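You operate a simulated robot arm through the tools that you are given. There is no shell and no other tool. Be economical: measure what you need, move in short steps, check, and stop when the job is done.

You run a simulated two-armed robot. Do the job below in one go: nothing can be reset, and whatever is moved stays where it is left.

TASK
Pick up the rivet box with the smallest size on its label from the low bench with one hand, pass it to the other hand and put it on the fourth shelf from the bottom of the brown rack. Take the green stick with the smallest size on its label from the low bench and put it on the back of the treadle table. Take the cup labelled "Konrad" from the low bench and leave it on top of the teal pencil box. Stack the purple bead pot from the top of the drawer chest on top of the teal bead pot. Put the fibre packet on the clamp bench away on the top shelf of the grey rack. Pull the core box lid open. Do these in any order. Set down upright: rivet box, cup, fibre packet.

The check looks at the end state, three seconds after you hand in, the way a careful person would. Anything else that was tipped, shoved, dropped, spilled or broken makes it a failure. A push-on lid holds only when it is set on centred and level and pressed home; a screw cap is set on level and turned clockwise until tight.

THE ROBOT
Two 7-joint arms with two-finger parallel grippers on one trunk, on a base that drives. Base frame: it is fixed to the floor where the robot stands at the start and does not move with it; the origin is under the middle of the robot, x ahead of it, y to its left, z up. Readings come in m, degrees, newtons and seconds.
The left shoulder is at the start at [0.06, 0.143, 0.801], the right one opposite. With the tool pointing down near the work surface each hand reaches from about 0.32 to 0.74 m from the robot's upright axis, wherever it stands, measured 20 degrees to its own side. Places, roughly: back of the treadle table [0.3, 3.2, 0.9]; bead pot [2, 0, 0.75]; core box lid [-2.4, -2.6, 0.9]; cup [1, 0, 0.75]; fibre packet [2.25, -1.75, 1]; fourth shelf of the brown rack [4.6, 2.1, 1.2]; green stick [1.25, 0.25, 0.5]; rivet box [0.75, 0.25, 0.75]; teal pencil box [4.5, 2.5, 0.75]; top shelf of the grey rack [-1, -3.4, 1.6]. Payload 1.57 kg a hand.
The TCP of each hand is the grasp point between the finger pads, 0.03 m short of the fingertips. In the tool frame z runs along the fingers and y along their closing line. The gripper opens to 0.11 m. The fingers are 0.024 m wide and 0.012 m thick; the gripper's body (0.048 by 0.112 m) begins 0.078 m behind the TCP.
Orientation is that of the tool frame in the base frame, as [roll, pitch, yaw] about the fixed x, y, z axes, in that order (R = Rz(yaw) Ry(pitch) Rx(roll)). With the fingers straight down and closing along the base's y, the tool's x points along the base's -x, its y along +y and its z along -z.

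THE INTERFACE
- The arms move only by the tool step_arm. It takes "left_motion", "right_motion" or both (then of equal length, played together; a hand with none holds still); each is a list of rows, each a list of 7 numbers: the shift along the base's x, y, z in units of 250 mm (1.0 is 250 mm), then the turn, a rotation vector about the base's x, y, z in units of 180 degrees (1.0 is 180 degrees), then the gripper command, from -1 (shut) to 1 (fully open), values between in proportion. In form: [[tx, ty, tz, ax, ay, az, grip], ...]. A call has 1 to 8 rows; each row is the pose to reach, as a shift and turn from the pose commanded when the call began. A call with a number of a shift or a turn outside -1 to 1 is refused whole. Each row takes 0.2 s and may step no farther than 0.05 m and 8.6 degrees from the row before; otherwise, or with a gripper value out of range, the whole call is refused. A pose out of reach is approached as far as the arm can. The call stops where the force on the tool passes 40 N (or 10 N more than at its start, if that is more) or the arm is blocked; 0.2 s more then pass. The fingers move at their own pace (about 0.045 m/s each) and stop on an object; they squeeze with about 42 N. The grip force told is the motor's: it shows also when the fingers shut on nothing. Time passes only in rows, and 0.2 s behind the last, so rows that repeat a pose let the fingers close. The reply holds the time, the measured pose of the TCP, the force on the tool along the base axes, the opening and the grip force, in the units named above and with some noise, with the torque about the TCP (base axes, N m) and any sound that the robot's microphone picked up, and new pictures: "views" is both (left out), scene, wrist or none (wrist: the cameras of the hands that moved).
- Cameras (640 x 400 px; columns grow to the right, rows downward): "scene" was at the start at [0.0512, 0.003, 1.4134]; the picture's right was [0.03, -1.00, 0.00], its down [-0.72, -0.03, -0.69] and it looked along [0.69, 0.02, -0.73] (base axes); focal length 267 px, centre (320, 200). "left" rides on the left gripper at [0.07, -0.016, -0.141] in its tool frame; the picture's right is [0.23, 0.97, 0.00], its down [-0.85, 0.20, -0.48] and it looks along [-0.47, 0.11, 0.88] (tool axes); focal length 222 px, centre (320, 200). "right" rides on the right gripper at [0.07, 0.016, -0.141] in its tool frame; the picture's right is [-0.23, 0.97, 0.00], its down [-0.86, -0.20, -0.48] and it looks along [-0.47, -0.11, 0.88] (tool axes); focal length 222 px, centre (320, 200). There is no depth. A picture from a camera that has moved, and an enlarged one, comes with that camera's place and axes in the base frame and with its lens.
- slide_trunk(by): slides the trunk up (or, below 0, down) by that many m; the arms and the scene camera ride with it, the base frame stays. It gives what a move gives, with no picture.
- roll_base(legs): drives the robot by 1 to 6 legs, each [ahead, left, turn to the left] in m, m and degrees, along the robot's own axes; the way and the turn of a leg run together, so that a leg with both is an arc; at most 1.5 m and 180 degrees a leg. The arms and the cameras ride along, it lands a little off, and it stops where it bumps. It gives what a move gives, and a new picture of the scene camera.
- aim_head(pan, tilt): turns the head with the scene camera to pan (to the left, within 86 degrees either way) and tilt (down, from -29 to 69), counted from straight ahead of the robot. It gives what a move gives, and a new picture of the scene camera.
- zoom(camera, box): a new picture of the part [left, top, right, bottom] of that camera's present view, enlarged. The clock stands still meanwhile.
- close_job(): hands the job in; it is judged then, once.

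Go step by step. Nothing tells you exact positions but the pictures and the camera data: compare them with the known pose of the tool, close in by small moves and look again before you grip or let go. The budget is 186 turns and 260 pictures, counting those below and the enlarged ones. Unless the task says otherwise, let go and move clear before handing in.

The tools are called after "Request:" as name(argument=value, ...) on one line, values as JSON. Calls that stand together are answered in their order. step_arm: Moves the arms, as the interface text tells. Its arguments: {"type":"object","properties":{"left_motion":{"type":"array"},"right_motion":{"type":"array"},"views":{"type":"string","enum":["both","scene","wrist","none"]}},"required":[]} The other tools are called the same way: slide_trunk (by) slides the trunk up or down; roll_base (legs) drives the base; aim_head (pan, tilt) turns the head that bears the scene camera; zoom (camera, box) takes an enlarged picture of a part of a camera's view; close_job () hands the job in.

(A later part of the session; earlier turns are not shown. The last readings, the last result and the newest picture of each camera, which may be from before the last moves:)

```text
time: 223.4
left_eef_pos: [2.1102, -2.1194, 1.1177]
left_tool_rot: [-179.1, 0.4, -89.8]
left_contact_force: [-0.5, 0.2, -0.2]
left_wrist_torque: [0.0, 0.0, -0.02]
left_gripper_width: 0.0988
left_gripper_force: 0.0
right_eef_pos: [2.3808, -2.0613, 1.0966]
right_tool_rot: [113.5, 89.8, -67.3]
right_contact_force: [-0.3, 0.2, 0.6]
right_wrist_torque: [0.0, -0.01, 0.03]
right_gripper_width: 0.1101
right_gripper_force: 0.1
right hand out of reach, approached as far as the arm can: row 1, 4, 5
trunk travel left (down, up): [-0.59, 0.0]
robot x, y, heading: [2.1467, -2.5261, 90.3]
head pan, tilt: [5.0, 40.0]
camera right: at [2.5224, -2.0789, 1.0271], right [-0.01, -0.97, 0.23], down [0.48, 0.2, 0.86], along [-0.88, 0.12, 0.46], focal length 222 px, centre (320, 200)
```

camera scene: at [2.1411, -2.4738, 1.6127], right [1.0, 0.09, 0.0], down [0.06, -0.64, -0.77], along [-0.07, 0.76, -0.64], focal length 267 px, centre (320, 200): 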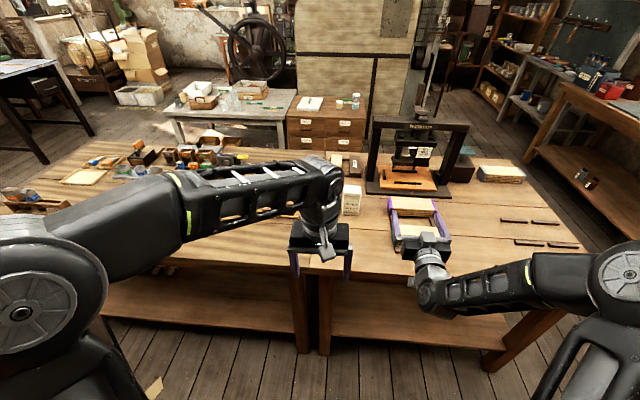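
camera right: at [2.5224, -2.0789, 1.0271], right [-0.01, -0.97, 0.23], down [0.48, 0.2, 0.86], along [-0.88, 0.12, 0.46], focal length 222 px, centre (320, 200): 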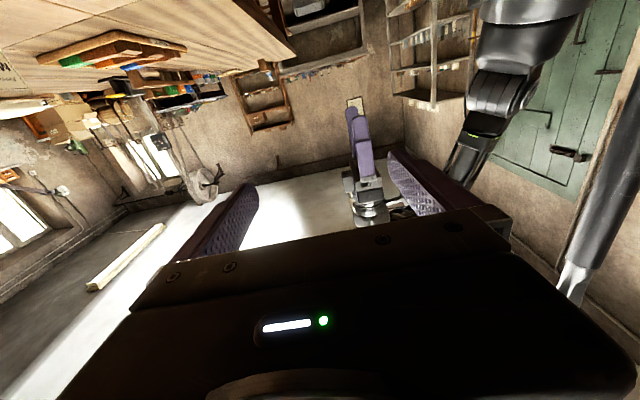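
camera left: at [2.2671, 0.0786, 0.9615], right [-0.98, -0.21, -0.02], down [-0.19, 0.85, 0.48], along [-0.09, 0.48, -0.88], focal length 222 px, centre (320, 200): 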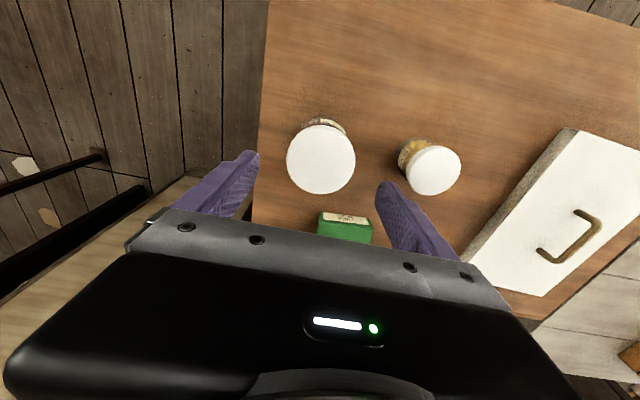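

Right hand is ready. I drive up to the bench so that the left hand can reach the packet.

Request:
roll_base(legs=[[0.24, -0.17, 0]])

Request:
zoom(camera="left", box=[0, 0, 640, 400])

```text
time: 225.4
left_eef_pos: [2.2815, -1.8797, 1.1167]
left_tool_rot: [-179.2, 0.5, -89.7]
left_contact_force: [1.2, -0.8, 0.6]
left_wrist_torque: [-0.01, 0.03, -0.02]
left_gripper_width: 0.0989
left_gripper_force: 0.0
right_eef_pos: [2.5518, -1.8209, 1.0965]
right_tool_rot: [78.9, 89.8, -101.9]
right_contact_force: [-0.5, 0.9, 0.0]
right_wrist_torque: [0.01, 0.0, 0.04]
right_gripper_width: 0.1101
right_gripper_force: 0.1
trunk travel left (down, up): [-0.59, 0.0]
robot x, y, heading: [2.3156, -2.288, 90.2]
head pan, tilt: [5.0, 40.0]
camera scene: at [2.3133, -2.2325, 1.6127], right [1.0, 0.09, 0.0], down [0.06, -0.64, -0.77], along [-0.07, 0.76, -0.64], focal length 267 px, centre (320, 200)
```

scene: 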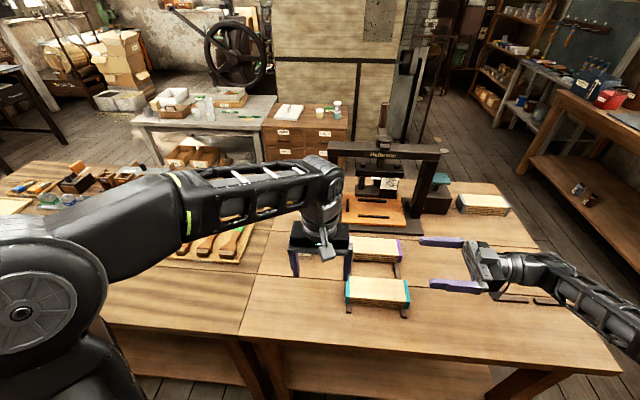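

```text
1.00 times, centred on (320, 200) of left (not enlarged: the box is as wide or as high as the picture)
camera zoom: at [2.297, -1.9511, 1.2584], right [-0.97, -0.23, -0.01], down [-0.21, 0.85, 0.48], along [-0.1, 0.47, -0.88], focal length 222 px, centre (320, 200)
```

zoom: 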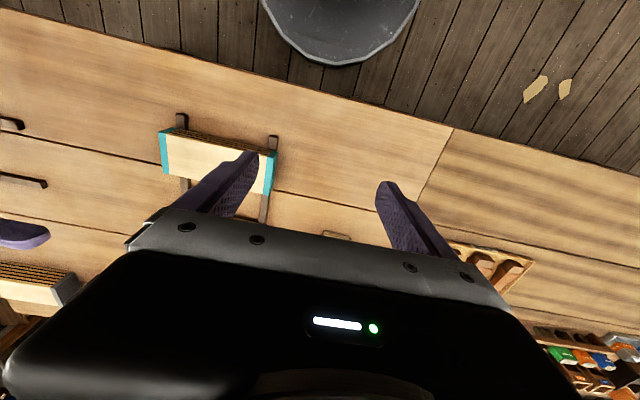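

I move the left hand above the packet's estimated place and look.

Request:
step_arm(left_motion=[[-0.07, 0.17, 0, 0, 0, 0, 0.8], [-0.14, 0.34, 0, 0, 0, 0, 0.8], [-0.21, 0.51, 0, 0, 0, 0, 0.8], [-0.28, 0.68, 0, 0, 0, 0, 0.8], [-0.338, 0.84, -0.1, 0, 0, 0, 0.8], [-0.338, 0.95, -0.2, 0, 0, 0, 0.8], [-0.338, 0.988, -0.3, 0, 0, 0, 0.8]])

```text
time: 227.0
left_eef_pos: [2.196, -1.6315, 1.0445]
left_tool_rot: [-179.3, 0.6, -89.7]
left_contact_force: [1.0, 0.2, -0.4]
left_wrist_torque: [-0.03, 0.0, 0.0]
left_gripper_width: 0.099
left_gripper_force: 0.0
left hand out of reach, approached as far as the arm can: row 6
right_eef_pos: [2.5512, -1.8195, 1.0962]
right_tool_rot: [91.9, 89.7, -89.0]
right_contact_force: [-1.2, 0.3, -0.5]
right_wrist_torque: [0.02, 0.0, 0.01]
right_gripper_width: 0.1101
right_gripper_force: 0.1
trunk travel left (down, up): [-0.59, 0.0]
robot x, y, heading: [2.319, -2.2892, 90.3]
head pan, tilt: [5.0, 40.0]
camera scene: at [2.3121, -2.2315, 1.6127], right [1.0, 0.09, 0.0], down [0.06, -0.64, -0.77], along [-0.07, 0.76, -0.64], focal length 267 px, centre (320, 200)
camera left: at [2.2094, -1.7029, 1.1858], right [-0.97, -0.23, -0.02], down [-0.21, 0.85, 0.48], along [-0.1, 0.47, -0.88], focal length 222 px, centre (320, 200)
```

scene: 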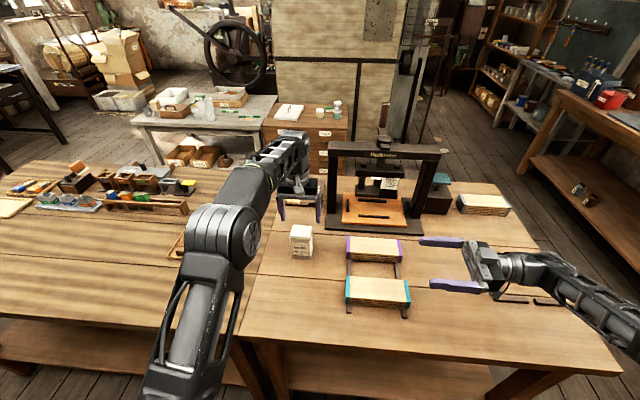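
left: 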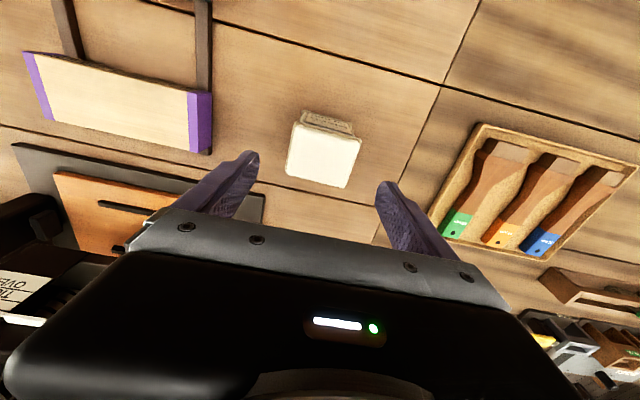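

Packet centred at (2.192, -1.631). I descend to z≈0.90 and grip.

Request:
step_arm(left_motion=[[-0.016, 0, -0.16, 0, 0, 0, 0.8], [-0.016, 0, -0.32, 0, 0, 0, 0.8], [-0.016, 0, -0.48, 0, 0, 0, 0.8], [-0.016, 0, -0.575, 0, 0, 0, 0.8], [-0.016, 0, -0.575, 0, 0, 0, -1], [-0.016, 0, -0.575, 0, 0, 0, -1], [-0.016, 0, -0.575, 0, 0, 0, -1], [-0.016, 0, -0.575, 0, 0, 0, -1]])

```text
time: 228.8
left_eef_pos: [2.1938, -1.6335, 0.9013]
left_tool_rot: [-179.3, 0.5, -89.7]
left_contact_force: [-0.9, 0.0, -0.7]
left_wrist_torque: [0.05, 0.14, 0.02]
left_gripper_width: 0.07
left_gripper_force: 34.2
right_eef_pos: [2.5511, -1.8217, 1.0973]
right_tool_rot: [87.5, 89.9, -93.2]
right_contact_force: [-0.6, 0.1, -0.5]
right_wrist_torque: [0.04, 0.0, -0.03]
right_gripper_width: 0.1101
right_gripper_force: 0.1
trunk travel left (down, up): [-0.59, 0.0]
robot x, y, heading: [2.3181, -2.2878, 90.3]
head pan, tilt: [5.0, 40.0]
camera scene: at [2.3125, -2.2335, 1.6127], right [1.0, 0.09, 0.0], down [0.06, -0.64, -0.77], along [-0.07, 0.76, -0.64], focal length 267 px, centre (320, 200)
camera left: at [2.2086, -1.7047, 1.0424], right [-0.97, -0.23, -0.02], down [-0.21, 0.85, 0.48], along [-0.1, 0.47, -0.88], focal length 222 px, centre (320, 200)
```

scene: 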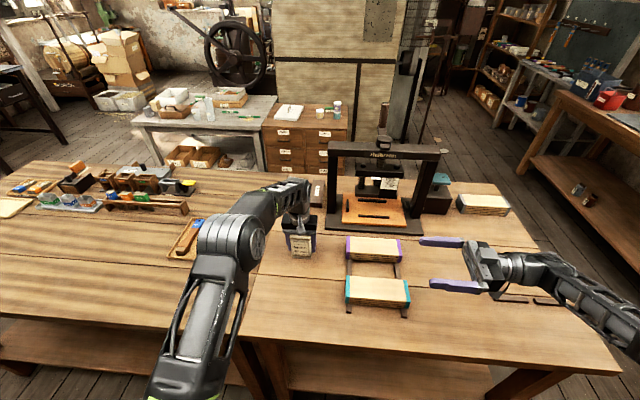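
left: 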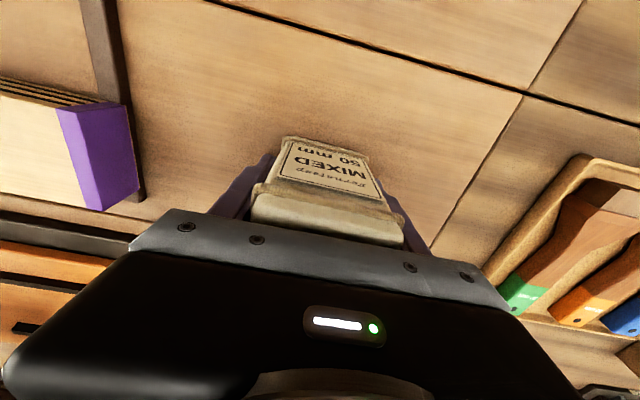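

Gripped. I lift and bring the packet back for the hand-over.

Request:
step_arm(left_motion=[[0, 0, 0.15, 0, 0, 0, -1], [0, 0, 0.32, 0, 0, 0, -1], [0, -0.06, 0.48, 0, 0, 0, -1], [0.04, -0.2, 0.58, 0, 0, 0, -1], [0.09, -0.37, 0.65, 0, 0, 0, -1], [0.14, -0.54, 0.7, 0, 0, 0, -1], [0.18, -0.7, 0.74, 0, 0, 0, -1], [0.224, -0.868, 0.74, 0, 0, 0, -1]], views="scene")

Request:
zoom(camera="left", box=[0, 0, 640, 400])

```text
time: 230.6
left_eef_pos: [2.2496, -1.8515, 1.0827]
left_tool_rot: [-179.3, 0.7, -89.7]
left_contact_force: [-0.1, -0.3, -1.1]
left_wrist_torque: [0.0, -0.02, 0.04]
left_gripper_width: 0.0699
left_gripper_force: 42.0
right_eef_pos: [2.5523, -1.8222, 1.0971]
right_tool_rot: [86.2, 89.9, -94.6]
right_contact_force: [-0.5, 0.3, 0.3]
right_wrist_torque: [0.04, 0.0, -0.02]
right_gripper_width: 0.11
right_gripper_force: 0.0
trunk travel left (down, up): [-0.59, 0.0]
robot x, y, heading: [2.3189, -2.2855, 90.0]
head pan, tilt: [5.0, 40.0]
camera scene: at [2.3126, -2.2346, 1.6127], right [1.0, 0.09, 0.0], down [0.06, -0.64, -0.77], along [-0.07, 0.76, -0.64], focal length 267 px, centre (320, 200)
```

scene: 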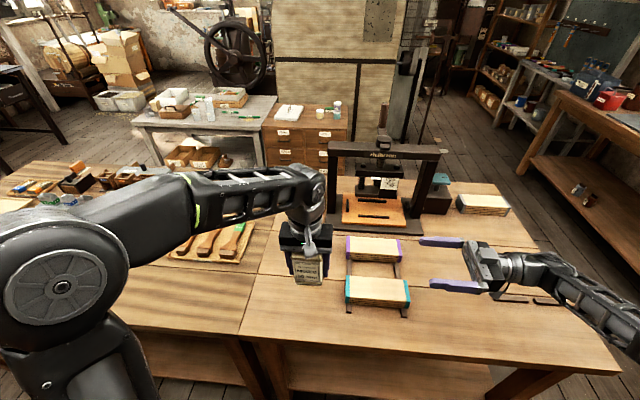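

```text
1.00 times, centred on (320, 200) of left (not enlarged: the box is as wide or as high as the picture)
camera zoom: at [2.2647, -1.9228, 1.2239], right [-0.97, -0.23, -0.02], down [-0.21, 0.85, 0.48], along [-0.1, 0.47, -0.87], focal length 222 px, centre (320, 200)
```

zoom: 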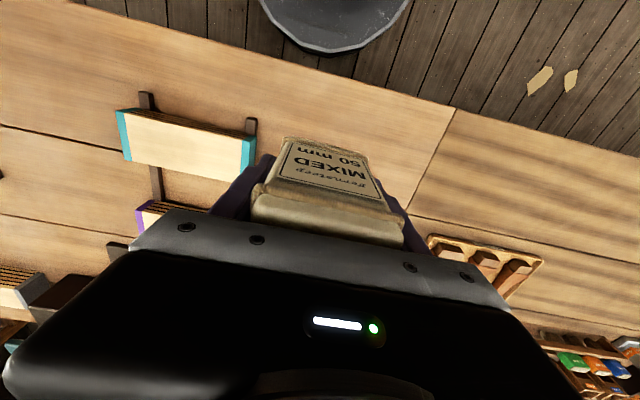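

Now the right hand aligns in y, approaches and closes on the packet's front and back faces.

Request:
step_arm(right_motion=[[-0.1, -0.108, 0, 0, 0, 0, 1], [-0.28, -0.108, 0, 0, 0, 0, 1], [-0.46, -0.108, 0, 0, 0, 0, 1], [-0.6, -0.108, 0, 0, 0, 0, 1]], views="wrist")

```text
time: 231.6
left_eef_pos: [2.2497, -1.8489, 1.0817]
left_tool_rot: [-179.2, 0.5, -89.8]
left_contact_force: [1.0, 0.6, -1.3]
left_wrist_torque: [0.01, -0.03, -0.02]
left_gripper_width: 0.0699
left_gripper_force: 42.1
right_eef_pos: [2.4029, -1.846, 1.0966]
right_tool_rot: [108.7, 89.8, -72.2]
right_contact_force: [-0.4, -0.8, -0.6]
right_wrist_torque: [-0.01, -0.01, 0.04]
right_gripper_width: 0.11
right_gripper_force: 0.1
trunk travel left (down, up): [-0.59, 0.0]
robot x, y, heading: [2.317, -2.2859, 90.3]
head pan, tilt: [5.0, 40.0]
camera right: at [2.5434, -1.8641, 1.0263], right [-0.01, -0.97, 0.23], down [0.48, 0.2, 0.85], along [-0.88, 0.12, 0.46], focal length 222 px, centre (320, 200)
```

right: 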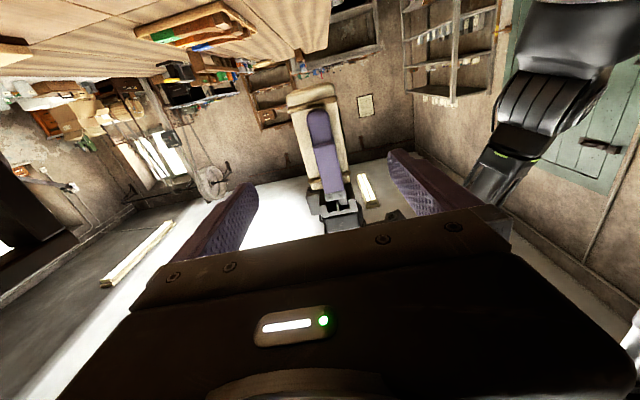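

Centred. Final approach and grip.

Request:
step_arm(right_motion=[[-0.15, 0, 0, 0, 0, 0, 1], [-0.3, 0, 0, 0, 0, 0, 1], [-0.45, 0, 0, 0, 0, 0, 1], [-0.59, 0, 0, 0, 0, 0, 1], [-0.59, 0, 0, 0, 0, 0, -1], [-0.59, 0, 0, 0, 0, 0, -1], [-0.59, 0, 0, 0, 0, 0, -1], [-0.59, 0, 0, 0, 0, 0, -1]], views="wrist")

```text
time: 233.4
left_eef_pos: [2.2499, -1.851, 1.083]
left_tool_rot: [-179.2, 0.5, -89.7]
left_contact_force: [0.8, -2.2, -0.3]
left_wrist_torque: [-0.01, -0.04, -0.36]
left_gripper_width: 0.0698
left_gripper_force: 42.0
right_eef_pos: [2.2546, -1.8468, 1.0962]
right_tool_rot: [92.0, 89.7, -89.0]
right_contact_force: [0.0, 2.6, 0.6]
right_wrist_torque: [0.04, 0.06, 0.29]
right_gripper_width: 0.0547
right_gripper_force: 20.2
trunk travel left (down, up): [-0.59, 0.0]
robot x, y, heading: [2.3184, -2.2911, 90.4]
head pan, tilt: [5.0, 40.0]
camera right: at [2.3946, -1.8647, 1.0258], right [-0.01, -0.97, 0.23], down [0.48, 0.2, 0.85], along [-0.88, 0.12, 0.47], focal length 222 px, centre (320, 200)
```

right: 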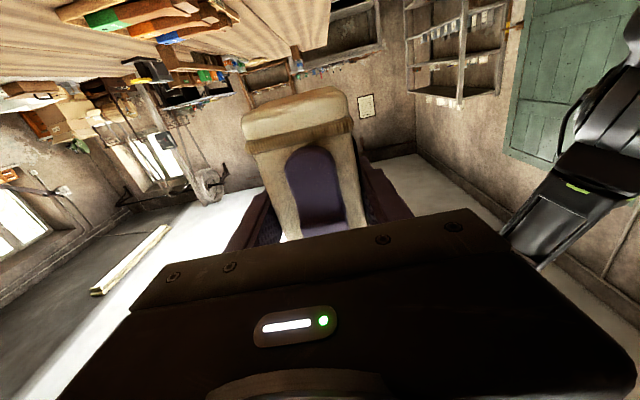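

Held by both. I release with the left, lift it and move it aside.

Request:
step_arm(left_motion=[[0, 0, 0, 0, 0, 0, 0.9], [0, 0, 0, 0, 0, 0, 0.9], [0, 0, 0, 0, 0, 0, 0.9], [0, 0, 0.12, 0, 0, 0, 0.9], [0, 0, 0.24, 0, 0, 0, 0.9], [0, 0, 0.36, 0, 0, 0, 0.9], [-0.1, -0.04, 0.36, 0, 0, 0, 0.9], [-0.26, -0.08, 0.36, 0, 0, 0, 0.9]])

```text
time: 235.2
left_eef_pos: [2.1815, -1.8712, 1.1747]
left_tool_rot: [-179.0, 0.8, -89.8]
left_contact_force: [19.4, 7.3, 9.2]
left_wrist_torque: [0.43, -1.11, 0.42]
left_gripper_width: 0.11
left_gripper_force: 2.7
right_eef_pos: [2.2533, -1.8476, 1.0959]
right_tool_rot: [135.4, 89.7, -45.1]
right_contact_force: [-19.7, -9.0, -9.3]
right_wrist_torque: [0.47, -1.2, -0.28]
right_gripper_width: 0.0548
right_gripper_force: 41.7
trunk travel left (down, up): [-0.59, 0.0]
robot x, y, heading: [2.3202, -2.2874, 90.1]
head pan, tilt: [5.0, 40.0]
camera scene: at [2.3114, -2.2339, 1.6127], right [1.0, 0.09, 0.0], down [0.06, -0.64, -0.77], along [-0.07, 0.76, -0.64], focal length 267 px, centre (320, 200)
camera left: at [2.1964, -1.9433, 1.3152], right [-0.97, -0.23, -0.02], down [-0.21, 0.85, 0.49], along [-0.1, 0.48, -0.87], focal length 222 px, centre (320, 200)
```

scene: 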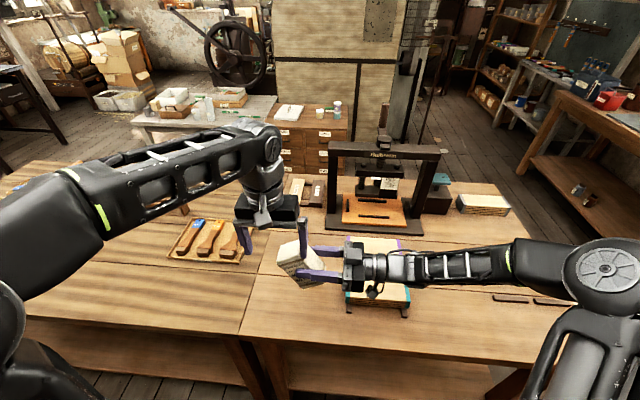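
left: 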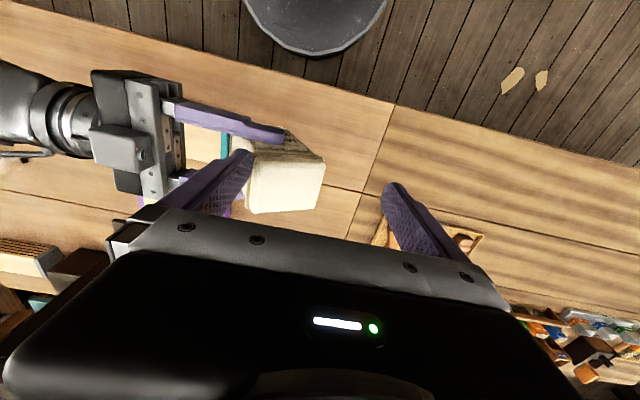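

The left finger caught the packet's top and tilted it. I back the left hand off and raise it, then inspect.

Request:
step_arm(left_motion=[[0.1, 0.02, 0.0, 0, 0, 0, 1], [0.2, 0.04, 0.05, 0, 0, 0, 1], [0.25, 0.06, 0.1, 0, 0, 0, 1], [0.25, 0.06, 0.16, 0, 0, 0, 1]])

Request:
zoom(camera="scene", box=[250, 200, 410, 300])

Request:
zoom(camera="right", box=[160, 60, 480, 260])

```text
time: 236.2
left_eef_pos: [2.2346, -1.8586, 1.1859]
left_tool_rot: [-179.2, 0.7, -89.7]
left_contact_force: [0.3, -0.6, -0.4]
left_wrist_torque: [0.01, 0.01, 0.04]
left_gripper_width: 0.1097
left_gripper_force: 0.0
left hand out of reach, approached as far as the arm can: row 3, 4
right_eef_pos: [2.2534, -1.8473, 1.0961]
right_tool_rot: [82.6, 89.9, -98.1]
right_contact_force: [0.8, 1.0, -0.3]
right_wrist_torque: [0.01, -0.02, 0.03]
right_gripper_width: 0.0545
right_gripper_force: 41.6
trunk travel left (down, up): [-0.59, 0.0]
robot x, y, heading: [2.3195, -2.2926, 90.1]
head pan, tilt: [5.0, 40.0]
camera scene: at [2.3128, -2.233, 1.6127], right [1.0, 0.09, 0.0], down [0.06, -0.64, -0.77], along [-0.07, 0.76, -0.64], focal length 267 px, centre (320, 200)
camera left: at [2.2491, -1.9317, 1.3275], right [-0.97, -0.23, -0.02], down [-0.21, 0.85, 0.48], along [-0.1, 0.47, -0.87], focal length 222 px, centre (320, 200)
```

scene: 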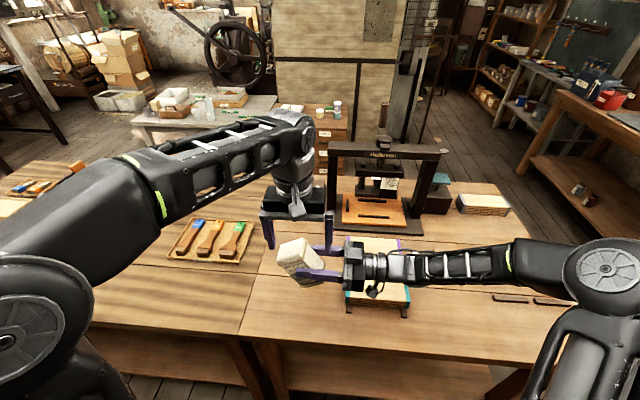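
left: 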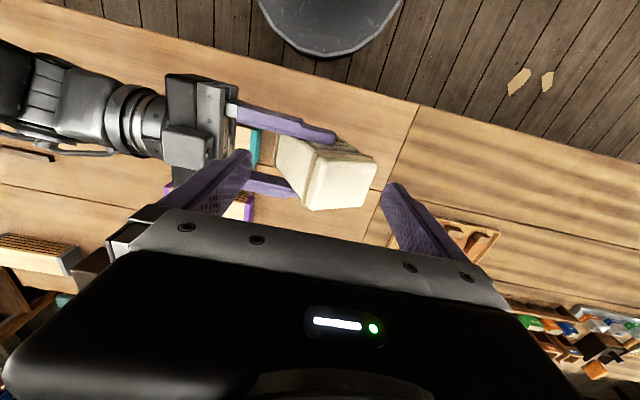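

```text
4.00 times, centred on (330, 250) of scene
camera zoom: at [2.3128, -2.233, 1.6127], right [1.0, 0.09, 0.0], down [0.06, -0.64, -0.77], along [-0.07, 0.76, -0.64], focal length 1066 px, centre (280, 0)
```

zoom: 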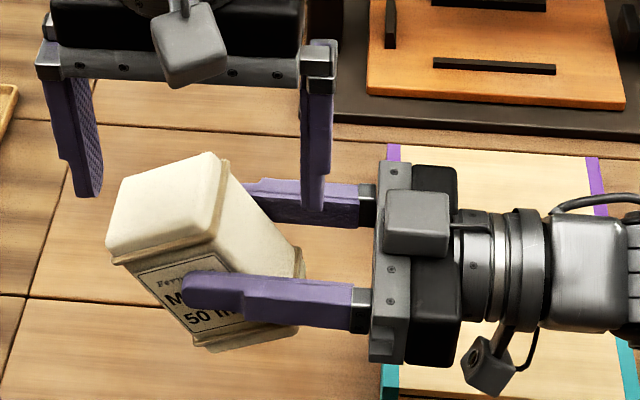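

```text
2.00 times, centred on (320, 160) of right
camera zoom: at [2.3949, -1.8645, 1.0257], right [-0.01, -0.97, 0.23], down [0.48, 0.2, 0.85], along [-0.88, 0.12, 0.47], focal length 444 px, centre (320, 280)
```

zoom: 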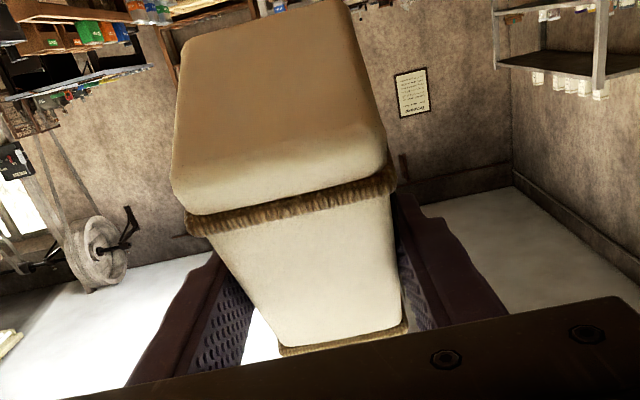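

The packet swung about 28° in the grip, top toward the fingertips. Since the right hand can point upward by the same angle when placing, I'll compensate there. I swing the right hand out to point forward, clear of the left.

Request:
step_arm(right_motion=[[0.05, 0, -0.15, 0, 0, 0, -1], [0.2, 0, -0.15, 0, 0, 0, -1], [0.36, 0, -0.12, 0, 0, -0.047, -1], [0.5, 0, -0.08, 0, 0, -0.094, -1], [0.64, 0.04, -0.04, 0, 0, -0.141, -1], [0.76, 0.08, 0.0, 0, 0, -0.188, -1], [0.88, 0.14, 0.05, 0, 0, -0.235, -1], [1.0, 0.2, 0.1, 0, 0, -0.282, -1]], views="none")

Request:
step_arm(right_motion=[[0.1, 0.06, 0.1, 0, 0, -0.047, -1], [0.2, 0.12, 0.2, 0, 0, -0.094, -1], [0.3, 0.18, 0.3, 0, 0, -0.141, -1], [0.4, 0.2, 0.36, 0, 0, -0.188, -1], [0.4, 0.2, 0.4, 0, 0, -0.218, -1]])

```text
time: 238.0
left_eef_pos: [2.2334, -1.8606, 1.1861]
left_tool_rot: [-179.2, 0.6, -89.7]
left_contact_force: [0.1, -0.5, -0.1]
left_wrist_torque: [0.07, -0.02, 0.02]
left_gripper_width: 0.1101
left_gripper_force: 0.0
right_eef_pos: [2.5053, -1.7969, 1.122]
right_tool_rot: [92.5, 89.8, -139.1]
right_contact_force: [-0.1, 0.1, -2.0]
right_wrist_torque: [-0.03, -0.04, 0.03]
right_gripper_width: 0.0546
right_gripper_force: 42.0
trunk travel left (down, up): [-0.59, 0.0]
robot x, y, heading: [2.3165, -2.2869, 90.3]
head pan, tilt: [5.0, 40.0]
```

```text
time: 239.2
left_eef_pos: [2.2323, -1.8617, 1.1857]
left_tool_rot: [-179.2, 0.6, -89.7]
left_contact_force: [-0.4, 0.0, -0.3]
left_wrist_torque: [0.02, -0.01, 0.01]
left_gripper_width: 0.1103
left_gripper_force: 0.0
right_eef_pos: [2.6034, -1.7474, 1.2238]
right_tool_rot: [100.5, 89.9, -170.3]
right_contact_force: [-1.2, 0.0, -1.1]
right_wrist_torque: [-0.03, 0.03, 0.0]
right_gripper_width: 0.0542
right_gripper_force: 42.1
trunk travel left (down, up): [-0.59, 0.0]
robot x, y, heading: [2.3186, -2.2867, 90.3]
head pan, tilt: [5.0, 40.0]
camera scene: at [2.3119, -2.2338, 1.6127], right [1.0, 0.09, 0.0], down [0.06, -0.64, -0.77], along [-0.07, 0.76, -0.64], focal length 267 px, centre (320, 200)
camera right: at [2.5851, -1.8884, 1.1533], right [-0.97, 0.01, 0.23], down [0.19, -0.48, 0.85], along [0.12, 0.88, 0.47], focal length 222 px, centre (320, 200)
```

scene: 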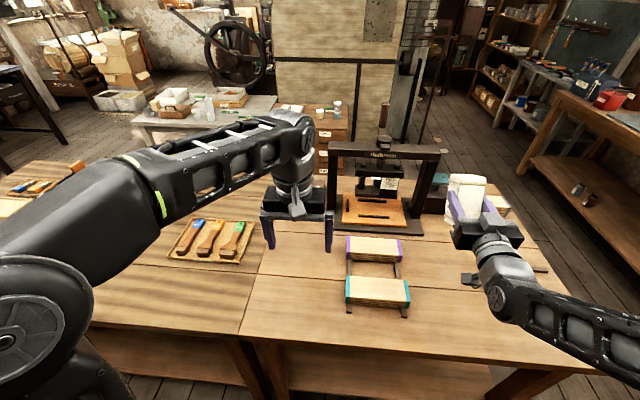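
right: 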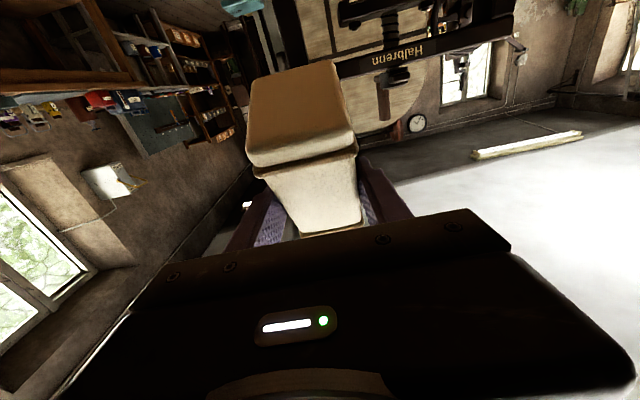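

I now tilt the right hand up by 28° here and check that the packet becomes upright.

Request:
step_arm(right_motion=[[0, 0, 0.05, 0.039, 0, 0, -1], [0, 0, 0.1, 0.078, 0, 0, -1], [0, 0, 0.15, 0.117, 0, 0, -1], [0, 0, 0.2, 0.1556, 0, 0, -1]])

Request:
zoom(camera="scene", box=[400, 150, 560, 250])

```text
time: 240.2
left_eef_pos: [2.2345, -1.8607, 1.1865]
left_tool_rot: [-179.3, 0.6, -89.8]
left_contact_force: [-0.8, -0.2, 0.0]
left_wrist_torque: [0.01, -0.03, -0.03]
left_gripper_width: 0.1101
left_gripper_force: 0.1
right_eef_pos: [2.603, -1.7465, 1.2682]
right_tool_rot: [1.1, 65.4, 90.4]
right_contact_force: [0.1, -0.1, -2.8]
right_wrist_torque: [-0.01, 0.0, 0.02]
right_gripper_width: 0.0545
right_gripper_force: 41.7
right hand out of reach, approached as far as the arm can: row 4
trunk travel left (down, up): [-0.59, 0.0]
robot x, y, heading: [2.3188, -2.287, 90.1]
head pan, tilt: [5.0, 40.0]
camera scene: at [2.3125, -2.2339, 1.6127], right [1.0, 0.09, 0.0], down [0.06, -0.64, -0.77], along [-0.07, 0.76, -0.64], focal length 267 px, centre (320, 200)
camera right: at [2.586, -1.8462, 1.145], right [-0.97, -0.08, 0.21], down [0.2, -0.79, 0.58], along [0.12, 0.6, 0.79], focal length 222 px, centre (320, 200)
```

scene: 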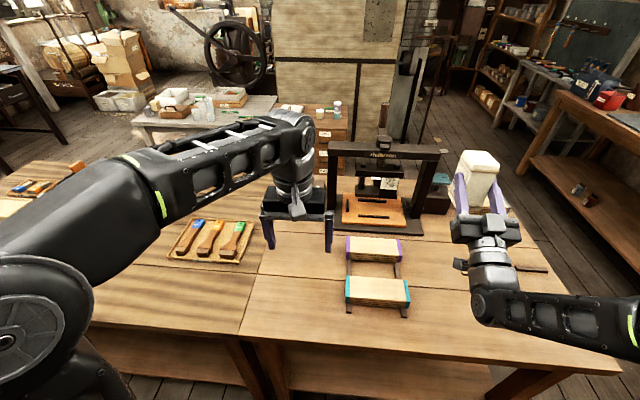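
right: 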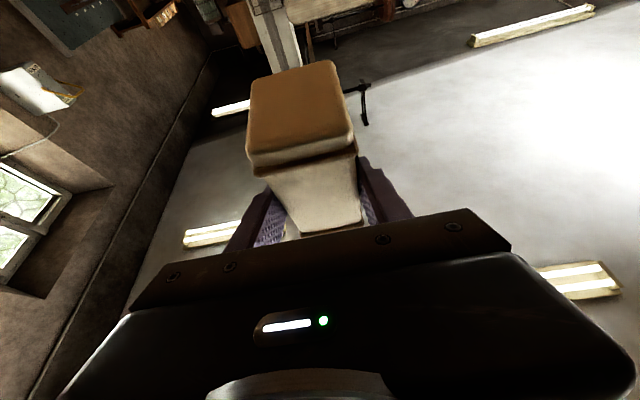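

```text
4.00 times, centred on (480, 200) of scene
camera zoom: at [2.3125, -2.2339, 1.6127], right [1.0, 0.09, 0.0], down [0.06, -0.64, -0.77], along [-0.07, 0.76, -0.64], focal length 1066 px, centre (-320, 200)
```

zoom: 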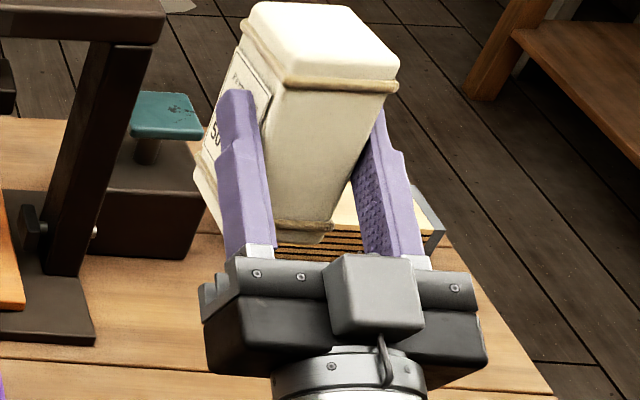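

Roughly 10° of lean remains, which a gentle press on the shelf will settle. I back off, turn west and drive toward the grey rack.

Request:
roll_base(legs=[[-0.16, 0, 0], [0, 0, 90], [1.2, 0, 0], [0.8, 0.15, 0]])

Request:
aim_head(pan=45, tilt=25)

```text
time: 255.1
left_eef_pos: [-0.0811, -2.7985, 1.1862]
left_tool_rot: [-179.1, 0.6, 3.3]
left_contact_force: [-0.9, 1.0, 0.4]
left_wrist_torque: [-0.01, -0.01, -0.03]
left_gripper_width: 0.1101
left_gripper_force: 0.0
right_eef_pos: [-0.2132, -2.4355, 1.2672]
right_tool_rot: [1.1, 65.6, -176.6]
right_contact_force: [0.8, 0.0, -2.0]
right_wrist_torque: [-0.01, -0.02, 0.02]
right_gripper_width: 0.0543
right_gripper_force: 42.4
trunk travel left (down, up): [-0.59, 0.0]
robot x, y, heading: [0.3408, -2.6926, -176.7]
head pan, tilt: [5.0, 40.0]
camera scene: at [0.2889, -2.7023, 1.6127], right [-0.14, 0.99, 0.0], down [0.64, 0.09, -0.77], along [-0.76, -0.11, -0.64], focal length 267 px, centre (320, 200)
```

scene: 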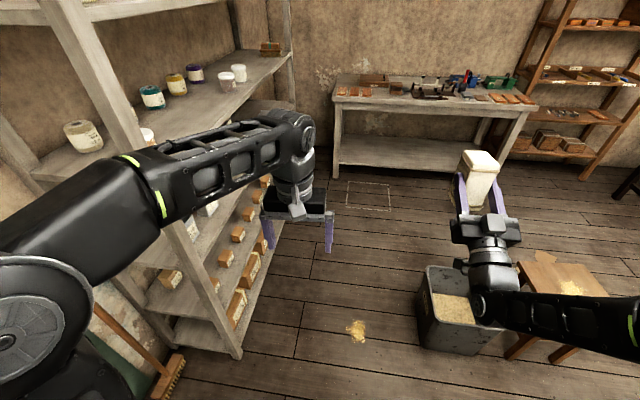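

```text
time: 256.2
left_eef_pos: [-0.08, -2.7994, 1.1857]
left_tool_rot: [-179.2, 0.6, 3.2]
left_contact_force: [0.1, 0.7, 0.1]
left_wrist_torque: [0.0, 0.01, 0.04]
left_gripper_width: 0.1101
left_gripper_force: 0.0
right_eef_pos: [-0.2133, -2.4365, 1.2666]
right_tool_rot: [1.2, 65.5, -176.6]
right_contact_force: [-0.4, 0.0, -1.5]
right_wrist_torque: [-0.04, -0.05, 0.0]
right_gripper_width: 0.0544
right_gripper_force: 42.1
trunk travel left (down, up): [-0.59, 0.0]
robot x, y, heading: [0.3442, -2.6929, -176.7]
head pan, tilt: [45.0, 25.0]
camera scene: at [0.3121, -2.7587, 1.636], right [-0.74, 0.67, 0.0], down [0.28, 0.31, -0.91], along [-0.61, -0.67, -0.42], focal length 267 px, centre (320, 200)
```

scene: 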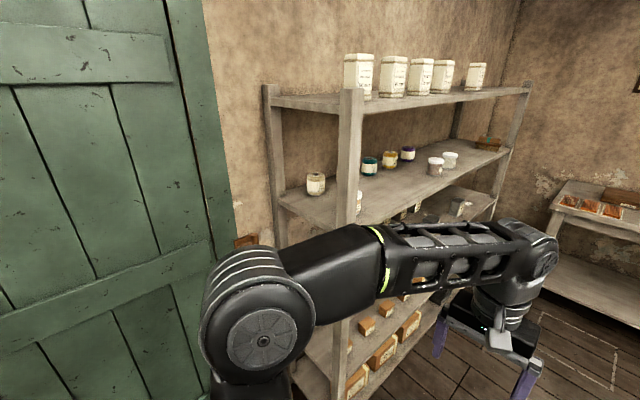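

Rack front face y≈-3.25, top shelf z≈1.58, with free space at x≈-1.35…-1.9. I drive to x≈-1.32 and turn to face the rack.

Request:
roll_base(legs=[[0, 0, -3.3], [0.86, -0.06, 0], [0.8, 0, 0], [0, 0, 90]])

Request:
aim_head(pan=-10, tilt=5)

```text
time: 269.0
left_eef_pos: [-1.2541, -3.0464, 1.1863]
left_tool_rot: [-179.3, 0.6, 89.9]
left_contact_force: [0.6, -0.7, -0.9]
left_wrist_torque: [-0.01, 0.04, 0.0]
left_gripper_width: 0.1098
left_gripper_force: 0.0
right_eef_pos: [-1.6256, -3.1583, 1.267]
right_tool_rot: [1.1, 65.5, -90.0]
right_contact_force: [0.3, 0.3, -1.6]
right_wrist_torque: [0.05, 0.03, 0.01]
right_gripper_width: 0.0545
right_gripper_force: 42.0
trunk travel left (down, up): [-0.59, 0.0]
robot x, y, heading: [-1.3332, -2.6181, -89.8]
head pan, tilt: [45.0, 25.0]
camera scene: at [-1.2707, -2.6536, 1.636], right [-0.71, -0.7, 0.0], down [-0.3, 0.3, -0.91], along [0.64, -0.64, -0.42], focal length 267 px, centre (320, 200)
```

scene: 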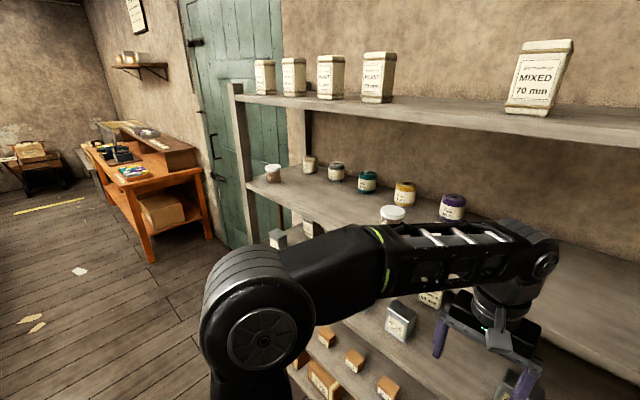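

```text
time: 270.2
left_eef_pos: [-1.2545, -3.0464, 1.1862]
left_tool_rot: [-179.1, 0.6, 89.9]
left_contact_force: [0.7, -0.2, 0.1]
left_wrist_torque: [0.01, -0.01, 0.02]
left_gripper_width: 0.1098
left_gripper_force: 0.1
right_eef_pos: [-1.6268, -3.1581, 1.2675]
right_tool_rot: [1.1, 65.6, -90.0]
right_contact_force: [-0.8, 1.0, -1.9]
right_wrist_torque: [0.03, -0.01, -0.01]
right_gripper_width: 0.0546
right_gripper_force: 41.4
trunk travel left (down, up): [-0.59, 0.0]
robot x, y, heading: [-1.3392, -2.6164, -90.3]
head pan, tilt: [-10.0, 5.0]
camera scene: at [-1.3519, -2.6786, 1.6684], right [-0.98, 0.18, 0.0], down [0.02, 0.09, -1.0], along [-0.18, -0.98, -0.09], focal length 267 px, centre (320, 200)
```

scene: 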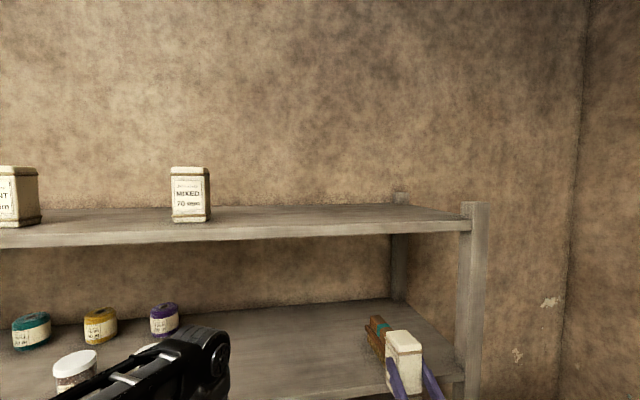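

The free spot on the top shelf is straight ahead of the right hand. I raise the packet above shelf level, adding the remaining tilt.

Request:
step_arm(right_motion=[[0, 0.06, 0.17, 0, 0, 0, -1], [0, 0.12, 0.34, 0, 0, 0, -1], [0, 0.14, 0.51, 0, 0, 0, -1], [0, 0.16, 0.68, 0, 0, 0, -1], [0, 0.16, 0.84, 0, 0, 0, -1], [0, 0.16, 1.0, 0, 0, 0, -1]], views="none")

Request:
step_arm(right_motion=[[0, 0, 0.17, -0.02, 0, 0, -1], [0, 0, 0.34, -0.04, 0, 0, -1], [0, 0, 0.51, -0.055, 0, 0, -1], [0, 0, 0.68, -0.055, 0, 0, -1], [0, 0, 0.76, -0.055, 0, 0, -1]])

Request:
zoom(camera="scene", box=[320, 100, 520, 260])

```text
time: 271.6
left_eef_pos: [-1.2544, -3.0462, 1.1861]
left_tool_rot: [-179.3, 0.5, 89.9]
left_contact_force: [0.1, 0.0, 0.4]
left_wrist_torque: [0.04, 0.0, -0.01]
left_gripper_width: 0.1103
left_gripper_force: 0.0
right_eef_pos: [-1.6242, -3.1184, 1.5156]
right_tool_rot: [1.1, 65.7, -89.9]
right_contact_force: [-0.2, -0.6, -0.6]
right_wrist_torque: [0.08, 0.02, 0.04]
right_gripper_width: 0.0547
right_gripper_force: 42.0
trunk travel left (down, up): [-0.59, 0.0]
robot x, y, heading: [-1.3376, -2.6168, -90.4]
head pan, tilt: [-10.0, 5.0]
```

```text
time: 272.8
left_eef_pos: [-1.2543, -3.0471, 1.1863]
left_tool_rot: [-179.2, 0.6, 89.9]
left_contact_force: [0.7, -0.3, 0.5]
left_wrist_torque: [-0.01, 0.0, 0.01]
left_gripper_width: 0.1098
left_gripper_force: 0.1
right_eef_pos: [-1.6258, -3.1179, 1.7067]
right_tool_rot: [1.2, 55.8, -90.0]
right_contact_force: [0.1, 0.0, -1.3]
right_wrist_torque: [0.04, 0.0, 0.03]
right_gripper_width: 0.0546
right_gripper_force: 42.0
trunk travel left (down, up): [-0.59, 0.0]
robot x, y, heading: [-1.3389, -2.6196, -90.0]
head pan, tilt: [-10.0, 5.0]
camera scene: at [-1.352, -2.6787, 1.6684], right [-0.98, 0.18, 0.0], down [0.02, 0.09, -1.0], along [-0.18, -0.98, -0.09], focal length 267 px, centre (320, 200)
camera right: at [-1.6063, -3.0401, 1.5688], right [0.97, 0.11, 0.2], down [-0.19, 0.88, 0.43], along [-0.13, -0.46, 0.88], focal length 222 px, centre (320, 200)
```

scene: 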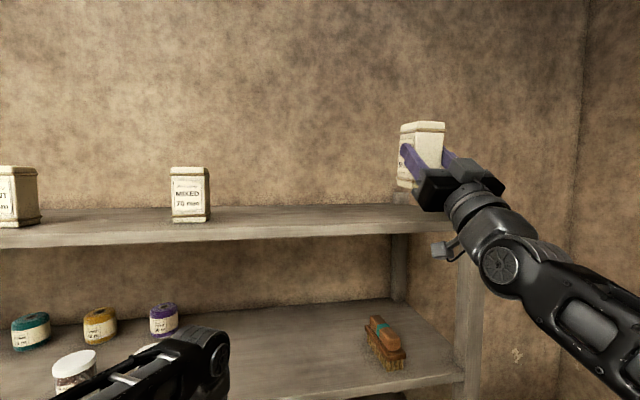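
right: 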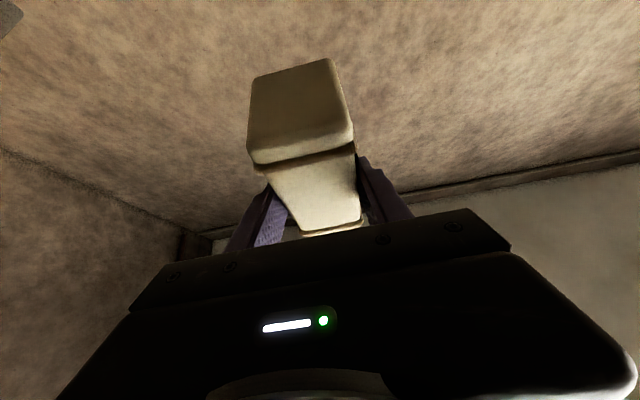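

```text
2.50 times, centred on (420, 180) of scene
camera zoom: at [-1.352, -2.6787, 1.6684], right [-0.98, 0.18, 0.0], down [0.02, 0.09, -1.0], along [-0.18, -0.98, -0.09], focal length 666 px, centre (70, 250)
```

zoom: 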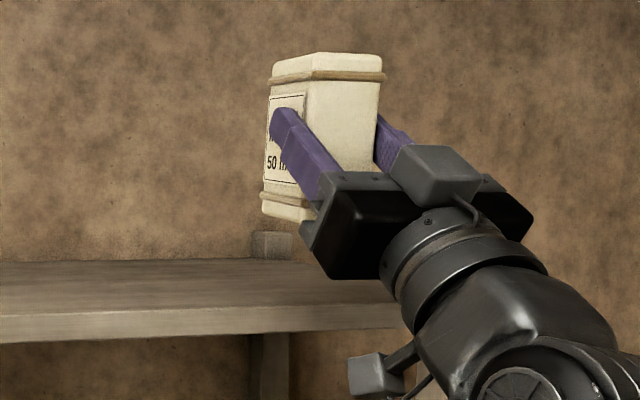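

The packet is upright now, bottom at ≈1.648 over a shelf at ≈1.557. I drive 0.1 m closer, then extend and lower.

Request:
roll_base(legs=[[0.1, 0, 0]])

Request:
step_arm(right_motion=[[0, -0.08, 0, 0, 0, 0, -1], [0, -0.16, -0.04, 0, 0, 0, -1], [0, -0.24, -0.12, 0, 0, 0, -1], [0, -0.24, -0.22, 0, 0, 0, -1], [0, -0.24, -0.28, 0, 0, 0, -1]], views="wrist")

Request:
zoom(camera="scene", box=[320, 100, 520, 260])

```text
time: 274.0
left_eef_pos: [-1.2561, -3.1477, 1.1866]
left_tool_rot: [-179.2, 0.5, 89.9]
left_contact_force: [0.1, -0.9, -0.6]
left_wrist_torque: [0.03, -0.02, 0.0]
left_gripper_width: 0.1099
left_gripper_force: 0.0
right_eef_pos: [-1.6263, -3.2203, 1.7065]
right_tool_rot: [1.1, 55.7, -89.9]
right_contact_force: [-0.4, 0.0, -0.9]
right_wrist_torque: [0.02, 0.02, 0.0]
right_gripper_width: 0.0546
right_gripper_force: 42.0
trunk travel left (down, up): [-0.59, 0.0]
robot x, y, heading: [-1.3383, -2.7226, -90.5]
head pan, tilt: [-10.0, 5.0]
camera scene: at [-1.3524, -2.7801, 1.6684], right [-0.98, 0.18, 0.0], down [0.02, 0.09, -1.0], along [-0.18, -0.98, -0.09], focal length 267 px, centre (320, 200)
```

scene: 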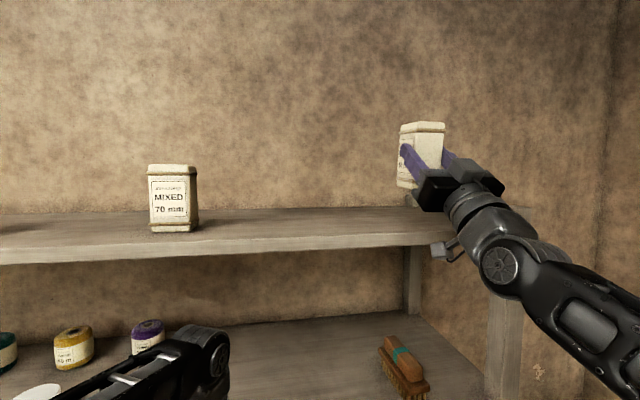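

```text
time: 275.2
left_eef_pos: [-1.2547, -3.1466, 1.1878]
left_tool_rot: [-179.2, 0.8, 89.9]
left_contact_force: [-0.4, 0.0, 0.4]
left_wrist_torque: [0.04, 0.01, 0.01]
left_gripper_width: 0.1103
left_gripper_force: 0.0
right_eef_pos: [-1.6259, -3.272, 1.6415]
right_tool_rot: [1.0, 55.3, -90.0]
right_contact_force: [-1.4, 3.1, 11.2]
right_wrist_torque: [0.84, 0.63, 0.02]
right_gripper_width: 0.0545
right_gripper_force: 42.2
trunk travel left (down, up): [-0.59, 0.0]
robot x, y, heading: [-1.3344, -2.7169, -90.0]
head pan, tilt: [-10.0, 5.0]
camera right: at [-1.6073, -3.196, 1.5026], right [0.97, 0.11, 0.2], down [-0.19, 0.88, 0.43], along [-0.13, -0.45, 0.88], focal length 222 px, centre (320, 200)
```

right: 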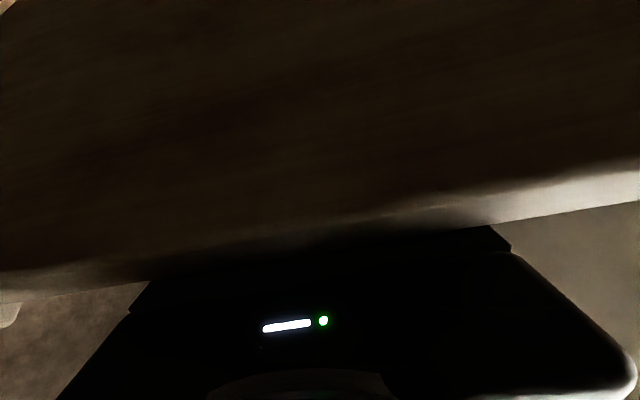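

```text
2.50 times, centred on (420, 180) of scene
camera zoom: at [-1.352, -2.7766, 1.6689], right [-0.98, 0.18, 0.0], down [0.02, 0.08, -1.0], along [-0.18, -0.98, -0.09], focal length 666 px, centre (70, 250)
```

zoom: 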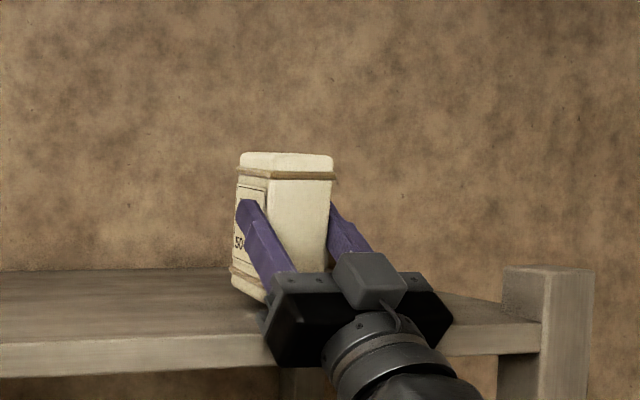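

The torque shows the hand's body touched the shelf's front edge (edge at y≈-3.21, top ≈1.578). I raise, back out 3 cm and lower again.

Request:
step_arm(right_motion=[[0, 0, 0.1, 0, 0, 0, -1], [0, 0.12, 0.1, 0, 0, 0, -1], [0, 0.12, 0.03, 0, 0, 0, -1], [0, 0.12, 0.0, 0, 0, 0, -1], [0, 0.12, -0.02, 0, 0, 0, -1], [0, 0.12, -0.02, 0, 0, 0, -1]], views="none")

Request:
zoom(camera="scene", box=[360, 140, 488, 240])

```text
time: 276.6
left_eef_pos: [-1.2556, -3.1458, 1.1875]
left_tool_rot: [-179.2, 0.6, 90.0]
left_contact_force: [0.4, -0.2, -0.4]
left_wrist_torque: [0.01, 0.03, 0.03]
left_gripper_width: 0.11
left_gripper_force: 0.1
right_eef_pos: [-1.6253, -3.2456, 1.6321]
right_tool_rot: [1.2, 55.5, -90.1]
right_contact_force: [-0.6, -0.8, 4.8]
right_wrist_torque: [0.01, 0.18, 0.02]
right_gripper_width: 0.0548
right_gripper_force: 42.1
trunk travel left (down, up): [-0.59, 0.0]
robot x, y, heading: [-1.3386, -2.7156, -90.4]
head pan, tilt: [-10.0, 5.0]
```

```text
4.00 times, centred on (424, 190) of scene
camera zoom: at [-1.3523, -2.7782, 1.6686], right [-0.98, 0.18, 0.0], down [0.02, 0.09, -1.0], along [-0.18, -0.98, -0.09], focal length 1066 px, centre (-96, 240)
```

zoom: 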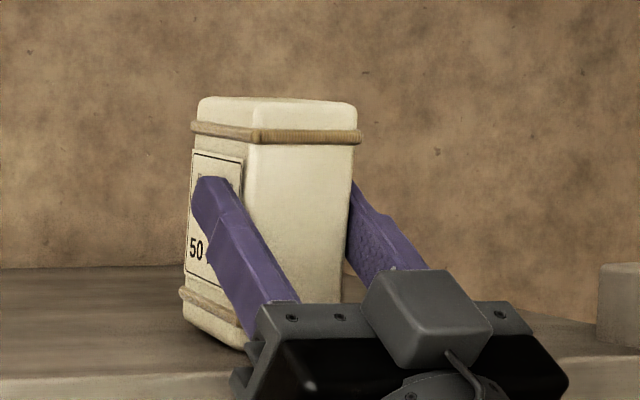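

The packet now rests on the shelf itself. I press 3 mm, release, and retreat along the finger line.

Request:
step_arm(right_motion=[[0, 0, -0.012, 0, 0, 0, -1], [0, 0, -0.012, 0, 0, 0, -1], [0, 0, 0, 0, 0, 0, 0.2], [0, 0, 0, 0, 0, 0, 1], [0, 0, 0, 0, 0, 0, 1], [0, 0.1, -0.067, 0, 0, 0, 1], [0, 0.24, -0.16, 0, 0, 0, 1], [0, 0.4, -0.26, 0, 0, 0, 1]], views="none")

Request:
zoom(camera="scene", box=[320, 100, 520, 260])

```text
time: 278.4
left_eef_pos: [-1.2542, -3.1449, 1.1872]
left_tool_rot: [-179.2, 0.7, 90.0]
left_contact_force: [0.7, 0.4, -0.2]
left_wrist_torque: [-0.01, 0.01, 0.01]
left_gripper_width: 0.1102
left_gripper_force: 0.0
right_eef_pos: [-1.6251, -3.1449, 1.5663]
right_tool_rot: [1.1, 55.6, -90.0]
right_contact_force: [0.2, 0.4, -0.9]
right_wrist_torque: [0.03, 0.03, -0.01]
right_gripper_width: 0.1101
right_gripper_force: 0.0
trunk travel left (down, up): [-0.59, 0.0]
robot x, y, heading: [-1.3393, -2.7188, -90.2]
head pan, tilt: [-10.0, 5.0]
```

```text
2.50 times, centred on (420, 180) of scene
camera zoom: at [-1.3524, -2.7765, 1.6686], right [-0.98, 0.18, 0.0], down [0.02, 0.08, -1.0], along [-0.18, -0.98, -0.09], focal length 666 px, centre (70, 250)
```

zoom: 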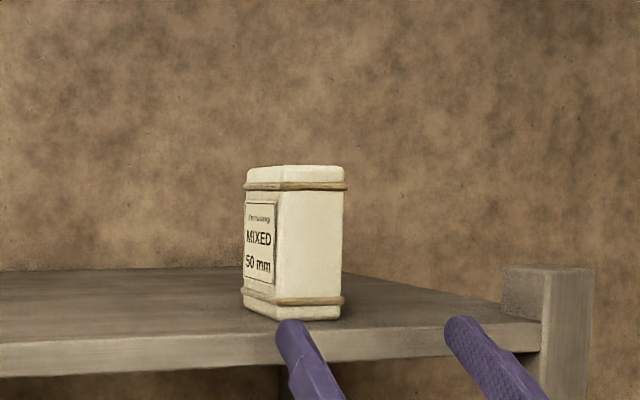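

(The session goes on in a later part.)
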